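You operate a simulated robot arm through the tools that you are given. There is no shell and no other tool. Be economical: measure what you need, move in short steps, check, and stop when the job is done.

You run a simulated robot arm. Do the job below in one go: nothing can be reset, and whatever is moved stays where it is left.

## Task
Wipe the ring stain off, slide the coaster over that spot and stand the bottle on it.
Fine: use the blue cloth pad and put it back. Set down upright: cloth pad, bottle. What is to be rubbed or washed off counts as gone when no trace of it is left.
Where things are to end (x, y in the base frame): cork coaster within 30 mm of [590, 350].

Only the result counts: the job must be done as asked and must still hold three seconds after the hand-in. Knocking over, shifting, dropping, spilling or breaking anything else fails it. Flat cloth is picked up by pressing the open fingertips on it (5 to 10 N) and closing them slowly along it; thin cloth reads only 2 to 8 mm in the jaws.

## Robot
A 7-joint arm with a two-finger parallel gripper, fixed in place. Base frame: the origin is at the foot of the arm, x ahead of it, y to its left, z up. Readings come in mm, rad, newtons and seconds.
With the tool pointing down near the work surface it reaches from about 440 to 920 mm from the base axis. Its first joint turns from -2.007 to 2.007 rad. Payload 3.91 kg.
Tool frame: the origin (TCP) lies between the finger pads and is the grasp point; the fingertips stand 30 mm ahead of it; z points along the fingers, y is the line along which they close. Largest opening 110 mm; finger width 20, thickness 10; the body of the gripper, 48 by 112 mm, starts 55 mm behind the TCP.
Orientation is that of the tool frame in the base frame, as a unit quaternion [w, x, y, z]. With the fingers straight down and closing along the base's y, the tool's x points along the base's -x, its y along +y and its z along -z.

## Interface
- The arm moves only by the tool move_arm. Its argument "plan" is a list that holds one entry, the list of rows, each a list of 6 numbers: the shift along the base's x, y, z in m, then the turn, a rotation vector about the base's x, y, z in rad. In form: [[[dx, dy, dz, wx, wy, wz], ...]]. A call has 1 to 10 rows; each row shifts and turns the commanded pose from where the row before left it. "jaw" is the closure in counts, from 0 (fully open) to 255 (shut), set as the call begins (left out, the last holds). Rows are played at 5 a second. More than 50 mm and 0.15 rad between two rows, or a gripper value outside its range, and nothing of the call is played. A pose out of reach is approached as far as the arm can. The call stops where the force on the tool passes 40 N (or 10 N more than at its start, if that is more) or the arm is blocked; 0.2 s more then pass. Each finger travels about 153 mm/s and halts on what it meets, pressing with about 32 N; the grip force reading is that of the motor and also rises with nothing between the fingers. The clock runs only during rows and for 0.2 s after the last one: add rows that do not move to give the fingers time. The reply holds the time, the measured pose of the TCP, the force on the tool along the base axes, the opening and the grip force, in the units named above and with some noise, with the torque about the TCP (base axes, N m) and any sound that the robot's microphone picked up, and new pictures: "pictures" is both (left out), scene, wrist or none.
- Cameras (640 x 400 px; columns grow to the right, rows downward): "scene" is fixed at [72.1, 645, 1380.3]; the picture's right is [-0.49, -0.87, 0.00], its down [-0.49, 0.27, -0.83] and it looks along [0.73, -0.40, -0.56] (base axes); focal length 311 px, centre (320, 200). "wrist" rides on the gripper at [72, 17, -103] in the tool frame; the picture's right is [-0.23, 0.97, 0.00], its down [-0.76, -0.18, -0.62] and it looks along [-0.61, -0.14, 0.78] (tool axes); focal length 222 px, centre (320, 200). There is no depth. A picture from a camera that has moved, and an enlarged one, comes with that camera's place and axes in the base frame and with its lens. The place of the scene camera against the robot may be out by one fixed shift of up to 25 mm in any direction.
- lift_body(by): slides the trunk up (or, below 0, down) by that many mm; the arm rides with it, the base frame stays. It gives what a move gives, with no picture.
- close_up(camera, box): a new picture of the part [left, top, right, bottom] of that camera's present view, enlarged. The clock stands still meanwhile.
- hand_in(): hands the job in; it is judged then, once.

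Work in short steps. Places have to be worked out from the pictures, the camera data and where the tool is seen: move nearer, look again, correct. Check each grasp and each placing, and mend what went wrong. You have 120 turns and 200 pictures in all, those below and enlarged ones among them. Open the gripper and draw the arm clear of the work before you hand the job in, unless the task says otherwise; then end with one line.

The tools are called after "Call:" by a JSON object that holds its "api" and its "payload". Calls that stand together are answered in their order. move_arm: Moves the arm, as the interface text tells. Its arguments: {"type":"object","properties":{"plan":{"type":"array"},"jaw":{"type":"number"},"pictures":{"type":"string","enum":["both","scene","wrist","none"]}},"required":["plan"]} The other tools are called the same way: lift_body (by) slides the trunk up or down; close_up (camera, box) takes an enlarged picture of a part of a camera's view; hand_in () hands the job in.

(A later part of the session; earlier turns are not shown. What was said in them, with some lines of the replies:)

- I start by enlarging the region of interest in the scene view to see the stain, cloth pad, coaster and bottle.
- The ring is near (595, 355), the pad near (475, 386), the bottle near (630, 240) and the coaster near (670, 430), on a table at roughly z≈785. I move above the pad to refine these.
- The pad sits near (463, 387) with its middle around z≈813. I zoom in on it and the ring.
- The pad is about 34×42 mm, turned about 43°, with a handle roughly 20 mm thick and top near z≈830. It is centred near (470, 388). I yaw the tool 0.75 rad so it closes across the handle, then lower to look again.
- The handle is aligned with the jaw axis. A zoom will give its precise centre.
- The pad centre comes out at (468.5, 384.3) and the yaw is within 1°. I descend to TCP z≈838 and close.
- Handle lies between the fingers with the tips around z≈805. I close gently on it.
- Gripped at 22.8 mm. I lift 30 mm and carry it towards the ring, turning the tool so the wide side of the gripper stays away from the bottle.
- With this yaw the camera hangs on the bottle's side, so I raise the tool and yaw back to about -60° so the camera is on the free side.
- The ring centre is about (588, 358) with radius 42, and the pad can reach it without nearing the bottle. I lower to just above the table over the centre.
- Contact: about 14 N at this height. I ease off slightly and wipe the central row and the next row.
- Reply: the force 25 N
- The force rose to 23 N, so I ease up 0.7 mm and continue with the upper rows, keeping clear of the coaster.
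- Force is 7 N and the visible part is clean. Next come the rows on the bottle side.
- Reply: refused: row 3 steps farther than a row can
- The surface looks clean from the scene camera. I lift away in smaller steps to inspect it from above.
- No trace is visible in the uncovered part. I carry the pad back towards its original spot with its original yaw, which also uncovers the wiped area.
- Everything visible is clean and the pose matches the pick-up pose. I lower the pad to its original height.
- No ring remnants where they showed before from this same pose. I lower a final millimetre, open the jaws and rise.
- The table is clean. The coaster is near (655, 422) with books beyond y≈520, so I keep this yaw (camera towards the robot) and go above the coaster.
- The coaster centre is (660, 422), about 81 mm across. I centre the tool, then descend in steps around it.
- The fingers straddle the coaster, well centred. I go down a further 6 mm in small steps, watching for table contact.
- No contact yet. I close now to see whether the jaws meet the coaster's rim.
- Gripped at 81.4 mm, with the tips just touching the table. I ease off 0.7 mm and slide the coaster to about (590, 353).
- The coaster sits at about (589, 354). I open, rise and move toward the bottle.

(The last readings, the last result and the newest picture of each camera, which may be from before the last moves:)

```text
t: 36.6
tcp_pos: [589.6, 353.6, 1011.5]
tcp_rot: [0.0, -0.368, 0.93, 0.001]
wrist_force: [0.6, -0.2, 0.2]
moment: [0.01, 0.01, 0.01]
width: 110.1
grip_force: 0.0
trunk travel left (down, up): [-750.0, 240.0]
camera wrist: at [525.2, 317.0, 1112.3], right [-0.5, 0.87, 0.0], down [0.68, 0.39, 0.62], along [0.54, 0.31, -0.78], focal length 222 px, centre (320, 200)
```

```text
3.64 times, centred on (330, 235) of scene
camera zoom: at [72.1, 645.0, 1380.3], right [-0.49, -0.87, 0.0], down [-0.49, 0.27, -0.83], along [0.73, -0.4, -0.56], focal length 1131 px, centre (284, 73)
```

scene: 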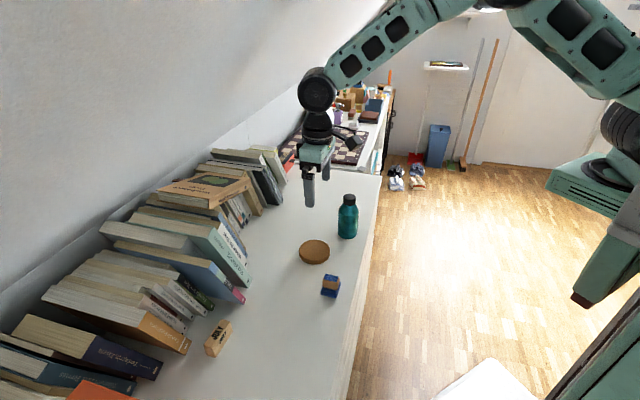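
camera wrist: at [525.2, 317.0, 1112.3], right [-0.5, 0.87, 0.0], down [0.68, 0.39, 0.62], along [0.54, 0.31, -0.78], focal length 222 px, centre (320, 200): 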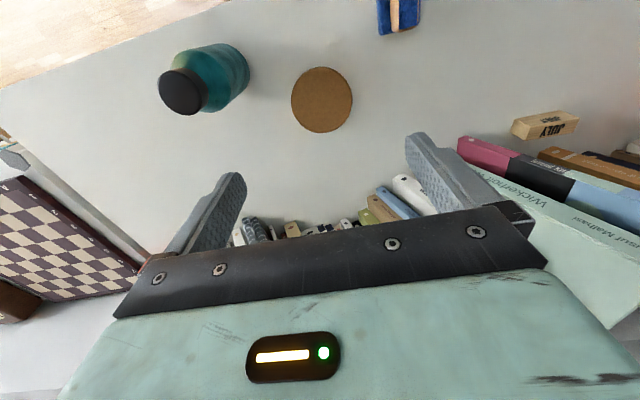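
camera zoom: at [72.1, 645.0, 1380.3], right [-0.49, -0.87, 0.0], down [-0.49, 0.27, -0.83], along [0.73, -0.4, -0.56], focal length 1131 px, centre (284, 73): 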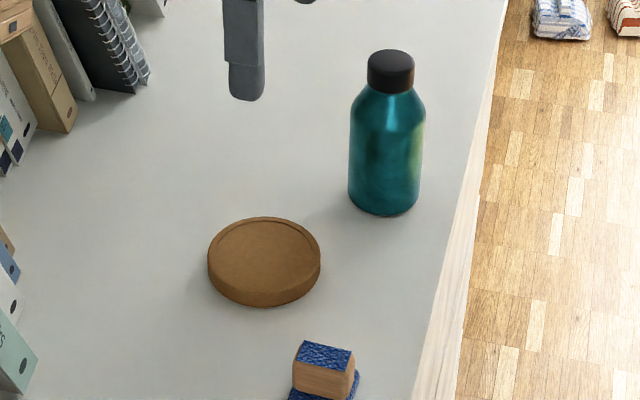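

The coaster reads about (590, 356), within tolerance. The bottle is near (624, 237) with its top around z≈910, so I move above it.

Call:
{"api": "move_arm", "payload": {"plan": [[[0.011, -0.039, 0, 0, 0, 0], [0.011, -0.039, 0, 0, 0, 0], [0.012, -0.039, 0, 0, 0, 0], [0, 0, 0, 0, 0, 0]]], "pictures": "none"}}

Call:
{"api": "close_up", "payload": {"camera": "wrist", "box": [200, 30, 440, 180]}}

Call:
{"api": "close_up", "payload": {"camera": "scene", "box": [290, 160, 410, 260]}}

```text
t: 37.6
tcp_pos: [624.6, 236.3, 1009.8]
tcp_rot: [0.0, -0.368, 0.93, -0.001]
wrist_force: [-0.6, -0.8, -0.1]
moment: [-0.01, 0.0, 0.02]
width: 109.9
grip_force: 0.1
trunk travel left (down, up): [-750.0, 240.0]
```

```text
2.67 times, centred on (320, 105) of wrist
camera zoom: at [559.8, 199.7, 1112.0], right [-0.5, 0.87, 0.0], down [0.68, 0.39, 0.62], along [0.54, 0.31, -0.78], focal length 592 px, centre (320, 453)
```

zoom: 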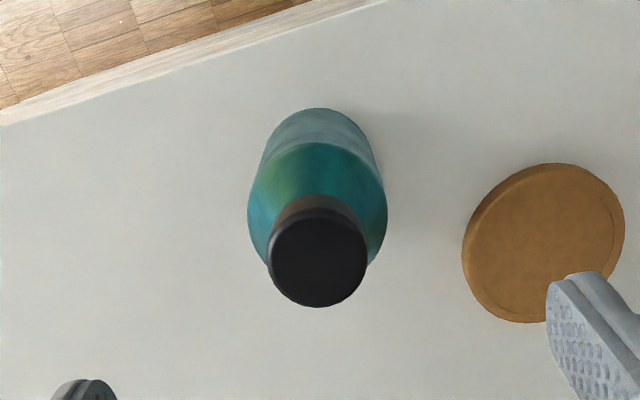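

```text
4.00 times, centred on (350, 210) of scene
camera zoom: at [72.1, 645.0, 1380.3], right [-0.49, -0.87, 0.0], down [-0.49, 0.27, -0.83], along [0.73, -0.4, -0.56], focal length 1244 px, centre (200, 160)
```

zoom: 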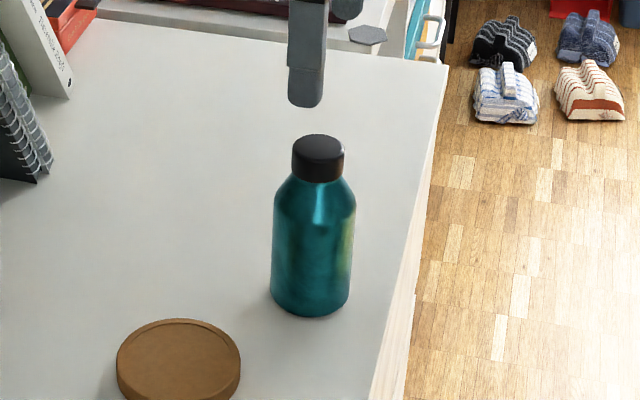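

The bottle axis is at (626, 237) with its top at z≈906. I centre and descend to TCP z≈862, so the tips grip the straight body while the palm clears the cap.

Call:
{"api": "move_arm", "payload": {"plan": [[[0.0015, 0.0005, -0.04, 0, 0, 0], [0, 0, -0.04, 0, 0, 0], [0, 0, -0.04, 0, 0, 0], [0, 0, -0.02, 0, 0, 0], [0, 0, 0, 0, 0, 0]]]}}

```text
t: 38.8
tcp_pos: [625.1, 237.3, 868.8]
tcp_rot: [0.0, -0.368, 0.93, -0.001]
wrist_force: [0.2, 0.1, 0.1]
moment: [0.02, 0.01, -0.03]
width: 110.1
grip_force: 0.0
trunk travel left (down, up): [-750.0, 240.0]
camera wrist: at [560.7, 200.4, 971.4], right [-0.5, 0.87, 0.0], down [0.68, 0.39, 0.62], along [0.54, 0.31, -0.78], focal length 222 px, centre (320, 200)
```

scene: 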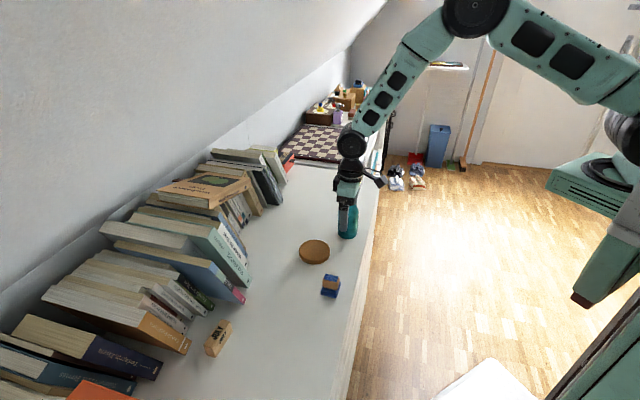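
wrist: 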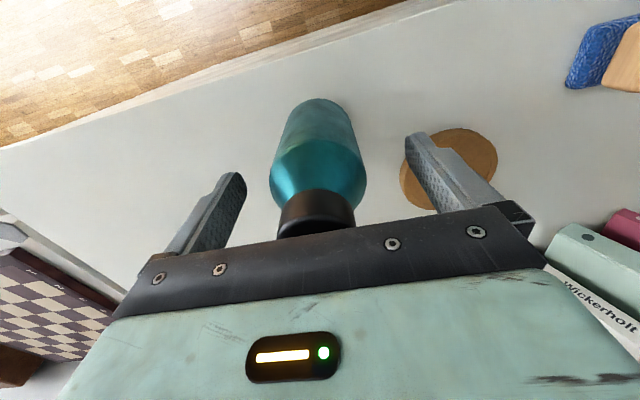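

The bottle is centred between the fingers. I go down 7 mm more and close.

Call:
{"api": "move_arm", "payload": {"plan": [[[0, 0, -0.004, 0, 0, 0], [0, 0, -0.003, 0, 0, 0], [0, 0, 0, 0, 0, 0]]], "pictures": "none"}}

Call:
{"api": "move_arm", "payload": {"plan": [[[0, 0, 0, 0, 0, 0], [0, 0, 0, 0, 0, 0], [0, 0, 0, 0, 0, 0], [0, 0, 0, 0, 0, 0]]], "jaw": 255, "pictures": "wrist"}}

Call:
{"api": "close_up", "payload": {"camera": "scene", "box": [290, 160, 410, 260]}}

```text
t: 39.6
tcp_pos: [626.0, 236.9, 862.1]
tcp_rot: [0.0, -0.368, 0.93, 0.0]
wrist_force: [0.1, -0.2, 1.1]
moment: [-0.01, 0.02, -0.01]
width: 110.1
grip_force: 0.1
trunk travel left (down, up): [-750.0, 240.0]
```

```text
t: 40.6
tcp_pos: [625.9, 237.4, 862.3]
tcp_rot: [0.0, -0.368, 0.93, 0.0]
wrist_force: [1.3, -0.7, 0.8]
moment: [-0.11, -0.12, 0.01]
width: 57.6
grip_force: 32.2
trunk travel left (down, up): [-750.0, 240.0]
camera wrist: at [561.0, 200.8, 964.8], right [-0.5, 0.87, 0.0], down [0.68, 0.39, 0.62], along [0.54, 0.31, -0.78], focal length 222 px, centre (320, 200)
```

wrist: 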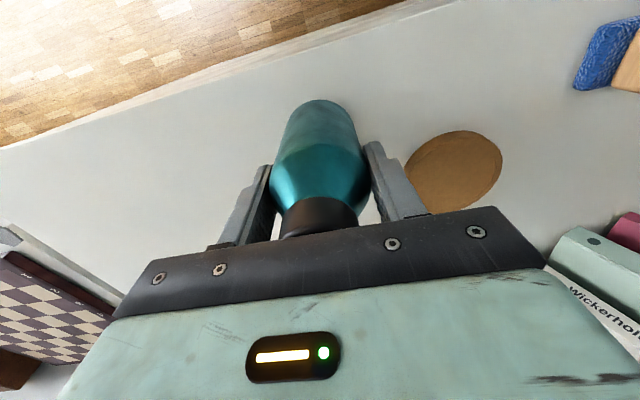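

```text
4.00 times, centred on (350, 210) of scene
camera zoom: at [72.1, 645.0, 1380.3], right [-0.49, -0.87, 0.0], down [-0.49, 0.27, -0.83], along [0.73, -0.4, -0.56], focal length 1244 px, centre (200, 160)
```

zoom: 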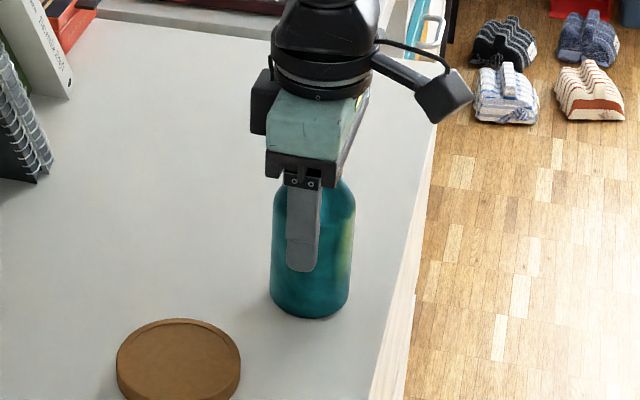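

Held firmly at 57.6 mm. I lift gently by 50 mm and check that it hangs straight.

Call:
{"api": "move_arm", "payload": {"plan": [[[0, 0, 0.01, 0, 0, 0], [0, 0, 0.02, 0, 0, 0], [0, 0, 0.02, 0, 0, 0], [0, 0, 0, 0, 0, 0]]]}}

```text
t: 41.6
tcp_pos: [625.2, 237.5, 912.6]
tcp_rot: [-0.001, -0.368, 0.93, 0.0]
wrist_force: [-0.2, -0.1, -4.8]
moment: [-0.01, 0.02, 0.02]
width: 57.4
grip_force: 31.8
trunk travel left (down, up): [-750.0, 240.0]
camera wrist: at [560.9, 200.8, 1015.0], right [-0.5, 0.87, 0.0], down [0.68, 0.39, 0.62], along [0.54, 0.31, -0.78], focal length 222 px, centre (320, 200)
```

scene: 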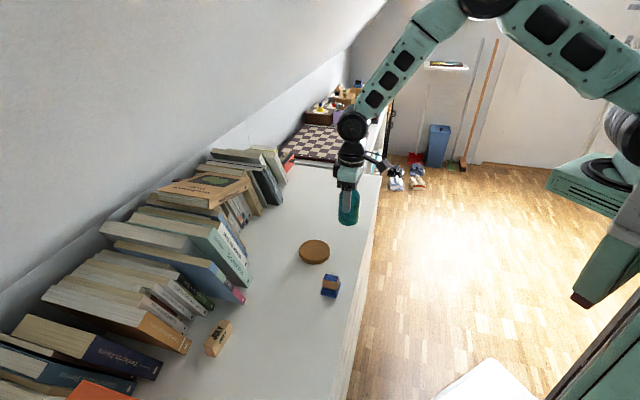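
wrist: 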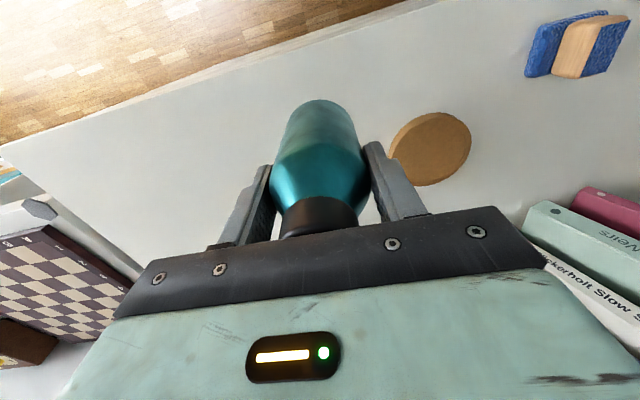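

The bottle weighs about 0.5 kg and hangs straight. I carry it over the coaster at (590, 355).

Call:
{"api": "move_arm", "payload": {"plan": [[[-0.003, 0.01, 0, 0, 0, 0], [-0.006, 0.02, 0, 0, 0, 0], [-0.006, 0.02, 0, 0, 0, 0], [-0.006, 0.02, 0, 0, 0, 0], [-0.006, 0.02, 0, 0, 0, 0], [-0.006, 0.018, 0, 0, 0, 0], [-0.003, 0.01, 0, 0, 0, 0], [0, 0, 0, 0, 0, 0]]]}}

Call:
{"api": "close_up", "payload": {"camera": "scene", "box": [260, 180, 380, 280]}}

Call:
{"api": "close_up", "payload": {"camera": "wrist", "box": [220, 70, 420, 195]}}

```text
t: 43.4
tcp_pos: [589.4, 354.0, 913.7]
tcp_rot: [-0.001, -0.368, 0.93, 0.0]
wrist_force: [0.2, -0.2, -4.7]
moment: [-0.03, 0.02, -0.02]
width: 57.3
grip_force: 32.3
trunk travel left (down, up): [-750.0, 240.0]
camera wrist: at [524.9, 319.1, 1015.2], right [-0.5, 0.87, 0.0], down [0.68, 0.39, 0.62], along [0.54, 0.31, -0.78], focal length 222 px, centre (320, 200)
```

scene: 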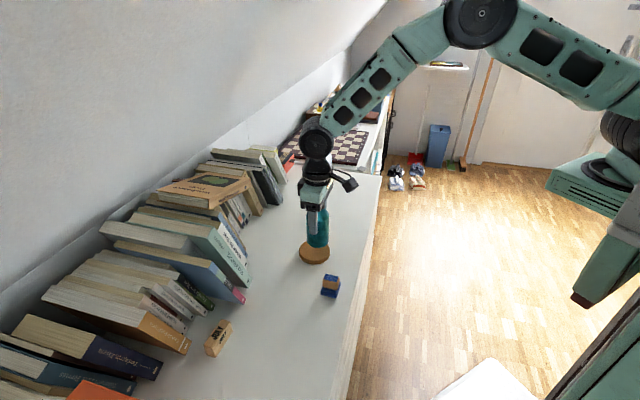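
wrist: 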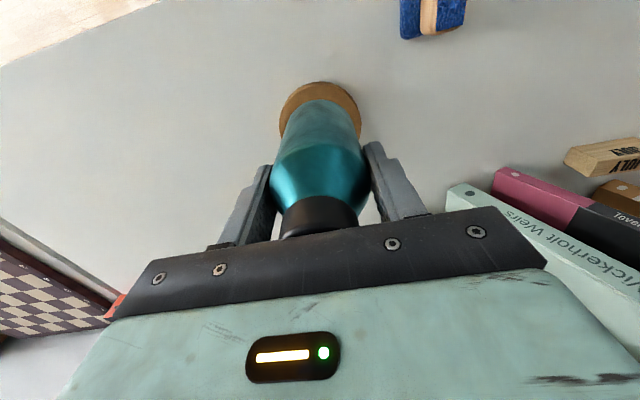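

```text
4.00 times, centred on (320, 230) of scene
camera zoom: at [72.1, 645.0, 1380.3], right [-0.49, -0.87, 0.0], down [-0.49, 0.27, -0.83], along [0.73, -0.4, -0.56], focal length 1244 px, centre (320, 80)
```

zoom: 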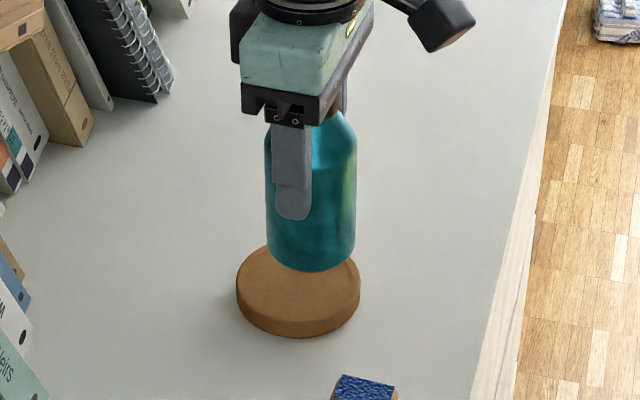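

```text
3.20 times, centred on (320, 132) of wrist
camera zoom: at [524.9, 319.1, 1015.2], right [-0.5, 0.87, 0.0], down [0.68, 0.39, 0.62], along [0.54, 0.31, -0.78], focal length 711 px, centre (320, 416)
```

zoom: 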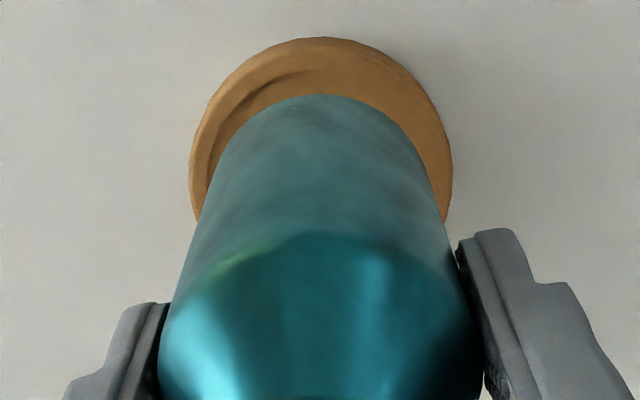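

The coaster centre appears 2–3 mm further out, so I shift by (+2, +2) mm and lower to just above it.

Call:
{"api": "move_arm", "payload": {"plan": [[[0.002, 0.002, -0.01, 0, 0, 0], [0, 0, -0.012, 0, 0, 0], [0, 0, -0.01, 0, 0, 0], [0, 0, 0, 0, 0, 0]]], "pictures": "none"}}

Call:
{"api": "close_up", "payload": {"camera": "scene", "box": [280, 210, 360, 275]}}

```text
t: 44.4
tcp_pos: [591.8, 357.2, 880.5]
tcp_rot: [0.001, -0.367, 0.93, 0.0]
wrist_force: [0.8, -0.2, -3.6]
moment: [0.02, 0.02, 0.0]
width: 57.3
grip_force: 31.8
trunk travel left (down, up): [-750.0, 240.0]
```

```text
6.15 times, centred on (320, 242) of scene
camera zoom: at [72.1, 645.0, 1380.3], right [-0.49, -0.87, 0.0], down [-0.49, 0.27, -0.83], along [0.73, -0.4, -0.56], focal length 1914 px, centre (320, -62)
```

zoom: 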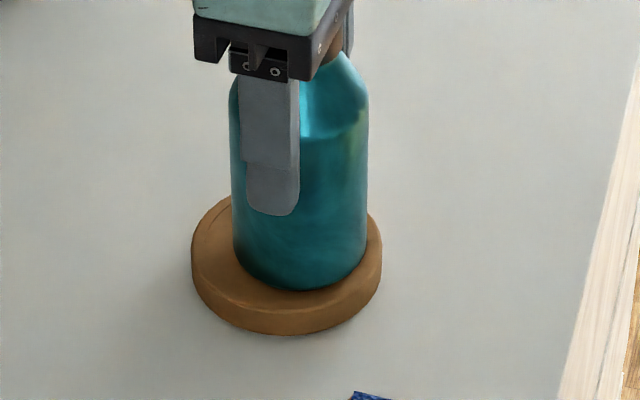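

The scene view suggests the bottle is still a few mm off the coaster centre. I check with the wrist view.

Call:
{"api": "close_up", "payload": {"camera": "wrist", "box": [240, 70, 400, 170]}}

Call:
{"api": "close_up", "payload": {"camera": "scene", "box": [295, 230, 335, 268]}}

```text
4.00 times, centred on (320, 120) of wrist
camera zoom: at [526.9, 321.5, 982.6], right [-0.5, 0.87, 0.0], down [0.68, 0.39, 0.62], along [0.54, 0.31, -0.78], focal length 888 px, centre (320, 520)
```

zoom: 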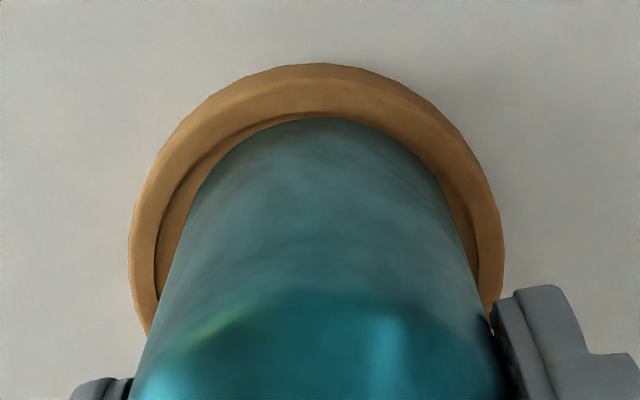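

```text
10.53 times, centred on (315, 249) of scene
camera zoom: at [72.1, 645.0, 1380.3], right [-0.49, -0.87, 0.0], down [-0.49, 0.27, -0.83], along [0.73, -0.4, -0.56], focal length 3274 px, centre (373, -316)
```

zoom: 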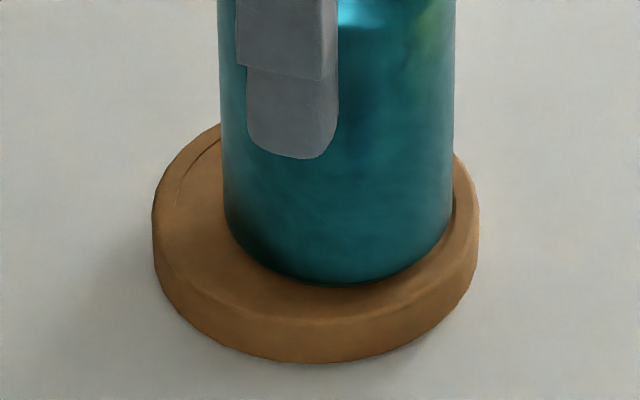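

Both views agree: the bottle would catch the coaster's raised rim on the near side. I shift it by (+6.5, +3) mm and look again.

Call:
{"api": "move_arm", "payload": {"plan": [[[0.0035, 0.0015, 0, 0, 0, 0], [0.003, 0.0015, 0, 0, 0, 0], [0, 0, 0, 0, 0, 0]]], "pictures": "none"}}

Call:
{"api": "close_up", "payload": {"camera": "wrist", "box": [240, 70, 400, 170]}}

Call:
{"api": "close_up", "payload": {"camera": "scene", "box": [295, 230, 335, 268]}}

```text
t: 45.2
tcp_pos: [598.4, 360.6, 879.5]
tcp_rot: [-0.001, -0.368, 0.93, 0.0]
wrist_force: [-0.8, -0.4, -3.5]
moment: [-0.04, 0.01, 0.01]
width: 57.6
grip_force: 32.1
trunk travel left (down, up): [-750.0, 240.0]
```

```text
4.00 times, centred on (320, 120) of wrist
camera zoom: at [533.5, 324.3, 982.6], right [-0.5, 0.87, 0.0], down [0.68, 0.39, 0.62], along [0.54, 0.31, -0.78], focal length 888 px, centre (320, 520)
```

zoom: 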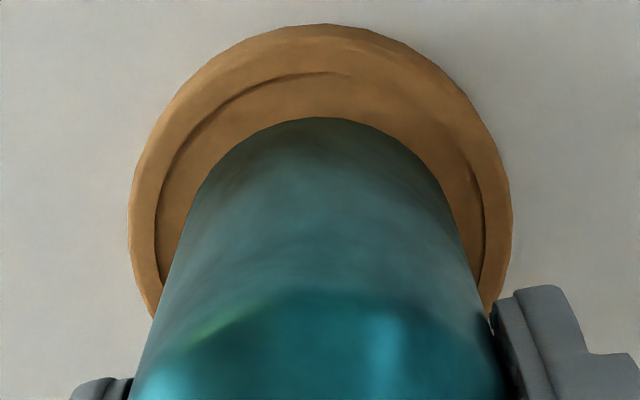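

```text
10.53 times, centred on (315, 249) of scene
camera zoom: at [72.1, 645.0, 1380.3], right [-0.49, -0.87, 0.0], down [-0.49, 0.27, -0.83], along [0.73, -0.4, -0.56], focal length 3274 px, centre (373, -316)
```

zoom: 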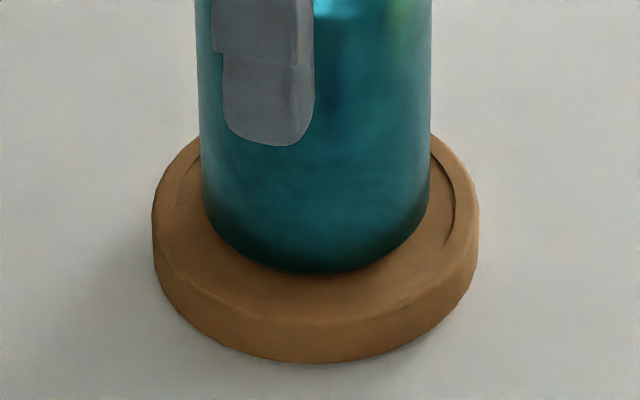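

Now both views show it centred in the recess. I lower slowly until contact.

Call:
{"api": "move_arm", "payload": {"plan": [[[0, 0, -0.002, 0, 0, 0], [0, 0, -0.002, 0, 0, 0], [0, 0, 0, 0, 0, 0]]], "pictures": "none"}}

Call:
{"api": "move_arm", "payload": {"plan": [[[0, 0, -0.001, 0, 0, 0], [0, 0, -0.001, 0, 0, 0], [0, 0, 0, 0, 0, 0]]], "pictures": "none"}}

```text
t: 46.0
tcp_pos: [598.0, 360.8, 879.1]
tcp_rot: [0.002, -0.367, 0.93, 0.001]
wrist_force: [-0.4, -3.3, 16.8]
moment: [-0.42, 0.01, -0.06]
width: 57.3
grip_force: 32.0
trunk travel left (down, up): [-750.0, 240.0]
```

```text
t: 46.8
tcp_pos: [598.9, 361.0, 874.7]
tcp_rot: [0.001, -0.368, 0.93, 0.001]
wrist_force: [4.0, 2.0, 18.6]
moment: [-0.01, -0.46, -0.03]
width: 57.3
grip_force: 32.2
trunk travel left (down, up): [-750.0, 240.0]
```

It touched at 879 mm, then dropped to 874.7 mm with 18 N. It may have brushed the rim first, so I look before releasing.

Call:
{"api": "close_up", "payload": {"camera": "wrist", "box": [240, 70, 400, 170]}}

Call:
{"api": "close_up", "payload": {"camera": "scene", "box": [280, 195, 360, 271]}}

```text
4.00 times, centred on (320, 120) of wrist
camera zoom: at [533.5, 324.7, 977.6], right [-0.5, 0.87, 0.0], down [0.68, 0.39, 0.63], along [0.54, 0.31, -0.78], focal length 888 px, centre (320, 520)
```

zoom: 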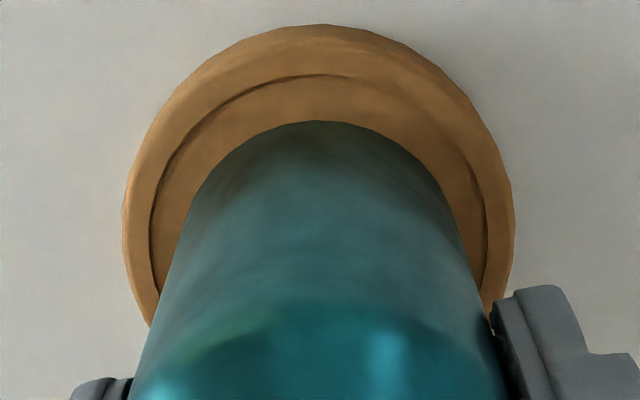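

```text
5.26 times, centred on (320, 233) of scene
camera zoom: at [72.1, 645.0, 1380.3], right [-0.49, -0.87, 0.0], down [-0.49, 0.27, -0.83], along [0.73, -0.4, -0.56], focal length 1637 px, centre (320, 26)
```

zoom: 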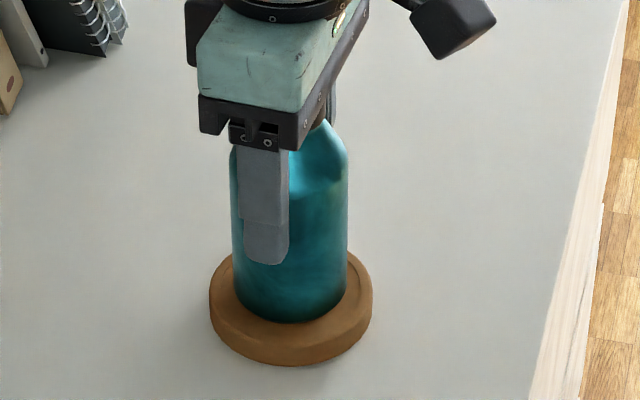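

The bottle sits slightly towards the far side: the gap and the moment both point to a contact on the +x, -y rim. I raise 4 mm, shift -2.5 mm in x, and lower again in single millimetres.

Call:
{"api": "move_arm", "payload": {"plan": [[[0, 0, 0.003, 0, 0, 0], [0, 0, 0.002, 0, 0, 0], [-0.0025, 0.0005, 0, 0, 0, 0], [0, 0, 0, 0, 0, 0]]], "pictures": "none"}}

Call:
{"api": "move_arm", "payload": {"plan": [[[0, 0, -0.001, 0, 0, 0], [0, 0, -0.001, 0, 0, 0], [0, 0, 0, 0, 0, 0]]], "pictures": "none"}}

Call:
{"api": "move_arm", "payload": {"plan": [[[0, 0, -0.001, 0, 0, 0], [0, 0, 0, 0, 0, 0]]], "pictures": "none"}}

```text
t: 47.8
tcp_pos: [596.2, 360.7, 877.8]
tcp_rot: [-0.001, -0.368, 0.93, 0.0]
wrist_force: [-0.7, 0.3, -4.4]
moment: [0.0, -0.02, -0.01]
width: 57.6
grip_force: 31.9
trunk travel left (down, up): [-750.0, 240.0]
```

```text
t: 48.6
tcp_pos: [597.4, 360.7, 877.0]
tcp_rot: [0.001, -0.368, 0.93, 0.0]
wrist_force: [0.1, -0.4, -4.1]
moment: [-0.05, -0.02, 0.01]
width: 57.5
grip_force: 31.8
trunk travel left (down, up): [-750.0, 240.0]
```

```text
t: 49.2
tcp_pos: [596.4, 361.4, 875.9]
tcp_rot: [0.0, -0.367, 0.93, 0.0]
wrist_force: [0.1, 0.7, -3.3]
moment: [0.02, 0.04, -0.04]
width: 57.8
grip_force: 31.9
trunk travel left (down, up): [-750.0, 240.0]
```

It passes the earlier contact height freely, so the base is inside the recess. I continue down.

Call:
{"api": "move_arm", "payload": {"plan": [[[0, 0, -0.001, 0, 0, 0], [0, 0, 0, 0, 0, 0]]], "pictures": "none"}}

Call:
{"api": "move_arm", "payload": {"plan": [[[0, 0, -0.0005, 0, 0, 0], [0, 0, 0, 0, 0, 0]]], "pictures": "none"}}

Call:
{"api": "close_up", "payload": {"camera": "wrist", "box": [240, 70, 400, 170]}}

Call:
{"api": "close_up", "payload": {"camera": "scene", "box": [295, 230, 335, 268]}}

```text
t: 49.8
tcp_pos: [595.2, 361.4, 876.0]
tcp_rot: [0.0, -0.368, 0.93, 0.0]
wrist_force: [-0.5, -1.6, 2.3]
moment: [-0.09, -0.02, -0.01]
width: 57.5
grip_force: 32.2
trunk travel left (down, up): [-750.0, 240.0]
```

```text
t: 50.4
tcp_pos: [596.5, 361.7, 875.1]
tcp_rot: [0.001, -0.368, 0.93, 0.0]
wrist_force: [-0.4, 0.5, 7.1]
moment: [0.07, 0.07, 0.01]
width: 57.5
grip_force: 32.1
trunk travel left (down, up): [-750.0, 240.0]
```

```text
4.00 times, centred on (320, 120) of wrist
camera zoom: at [531.1, 324.6, 978.1], right [-0.5, 0.87, 0.0], down [0.68, 0.39, 0.62], along [0.54, 0.31, -0.78], focal length 888 px, centre (320, 520)
```

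zoom: 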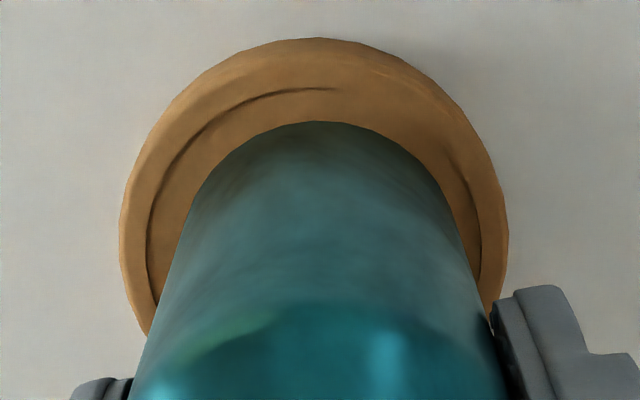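

```text
10.53 times, centred on (315, 249) of scene
camera zoom: at [72.1, 645.0, 1380.3], right [-0.49, -0.87, 0.0], down [-0.49, 0.27, -0.83], along [0.73, -0.4, -0.56], focal length 3274 px, centre (373, -316)
```

zoom: 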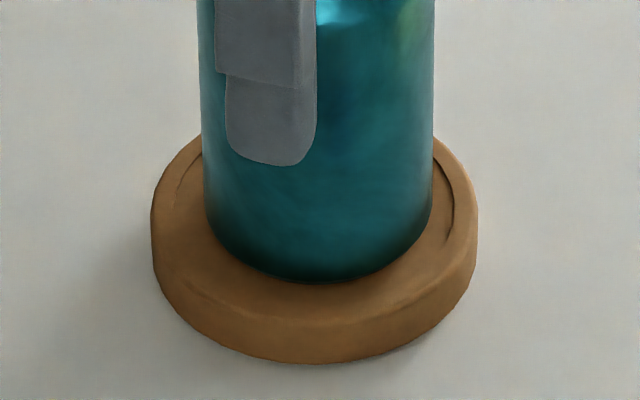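

It is seated centrally with 7 N and almost no moment. I release and rise straight up.

Call:
{"api": "move_arm", "payload": {"plan": [[[0, 0, 0, 0, 0, 0], [0, 0, 0, 0, 0, 0], [0, 0, 0, 0, 0, 0], [0, 0, 0, 0, 0, 0]]], "jaw": 0, "pictures": "none"}}

Call:
{"api": "move_arm", "payload": {"plan": [[[0, 0, 0.03, 0, 0, 0], [0, 0, 0.04, 0, 0, 0], [0, 0, 0.045, 0, 0, 0], [0, 0, 0.045, 0, 0, 0], [-0.03, 0, 0.03, 0, 0, 0], [-0.04, 0, 0, 0, 0, 0], [-0.045, 0, 0, 0, 0, 0], [0, 0, 0, 0, 0, 0]]]}}

Call:
{"api": "close_up", "payload": {"camera": "scene", "box": [260, 190, 380, 300]}}

Call:
{"api": "close_up", "payload": {"camera": "wrist", "box": [200, 30, 440, 200]}}

```text
t: 51.4
tcp_pos: [596.3, 360.3, 874.9]
tcp_rot: [0.0, -0.368, 0.93, 0.0]
wrist_force: [-0.6, -0.1, -0.3]
moment: [0.01, -0.01, 0.0]
width: 110.1
grip_force: 0.1
trunk travel left (down, up): [-750.0, 240.0]
```

```text
t: 53.2
tcp_pos: [481.7, 360.1, 1064.7]
tcp_rot: [-0.001, -0.368, 0.93, 0.0]
wrist_force: [0.3, -0.6, 0.3]
moment: [-0.02, 0.02, 0.04]
width: 110.0
grip_force: 0.1
trunk travel left (down, up): [-750.0, 240.0]
camera wrist: at [415.9, 323.2, 1167.8], right [-0.5, 0.87, 0.0], down [0.68, 0.39, 0.62], along [0.54, 0.31, -0.78], focal length 222 px, centre (320, 200)
```

scene: 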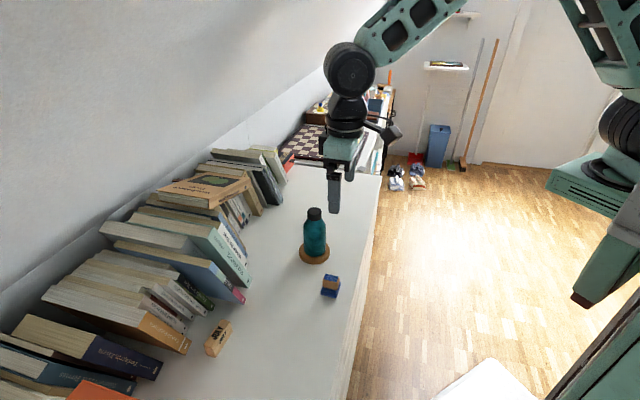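
wrist: 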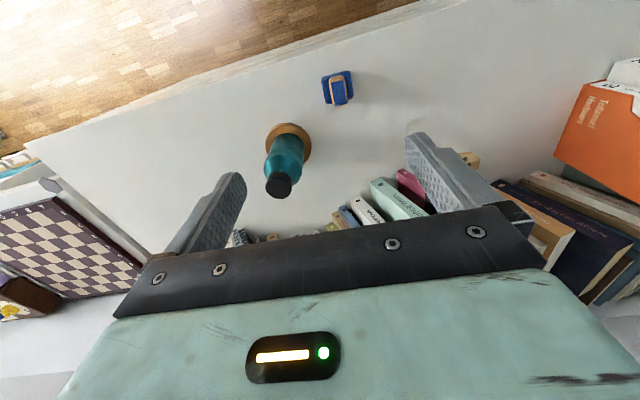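

```text
3.64 times, centred on (320, 245) of scene
camera zoom: at [72.1, 645.0, 1380.3], right [-0.49, -0.87, 0.0], down [-0.49, 0.27, -0.83], along [0.73, -0.4, -0.56], focal length 1131 px, centre (320, 36)
```

zoom: 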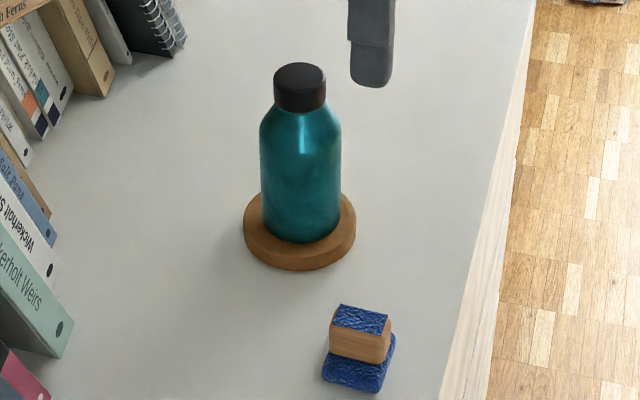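

```text
2.35 times, centred on (320, 115) of wrist
camera zoom: at [415.9, 323.2, 1167.8], right [-0.5, 0.87, 0.0], down [0.68, 0.39, 0.62], along [0.54, 0.31, -0.78], focal length 523 px, centre (320, 400)
```

zoom: 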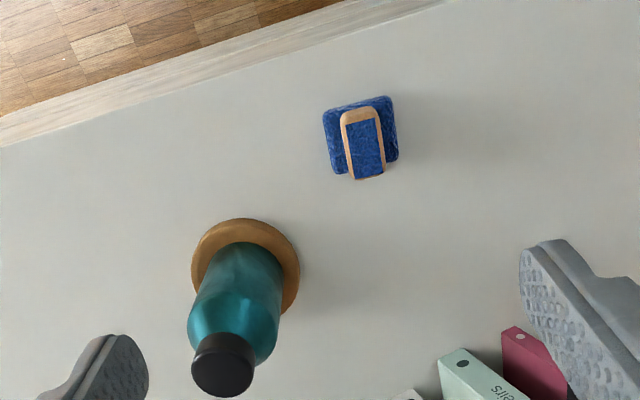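

The bottle stands upright on the coaster at about (596, 360), about 12 mm from the target. The pad is back in its place, the table is clean and the arm is clear, so I hand in.

Call:
{"api": "hand_in", "payload": {}}

```text
The job is handed in.
```

The ring stain is wiped off with no trace visible in the camera views. The coaster lies over the spot at about (596, 360), roughly 12 mm from the target, with the bottle upright on it, and the blue pad is back in its original place.
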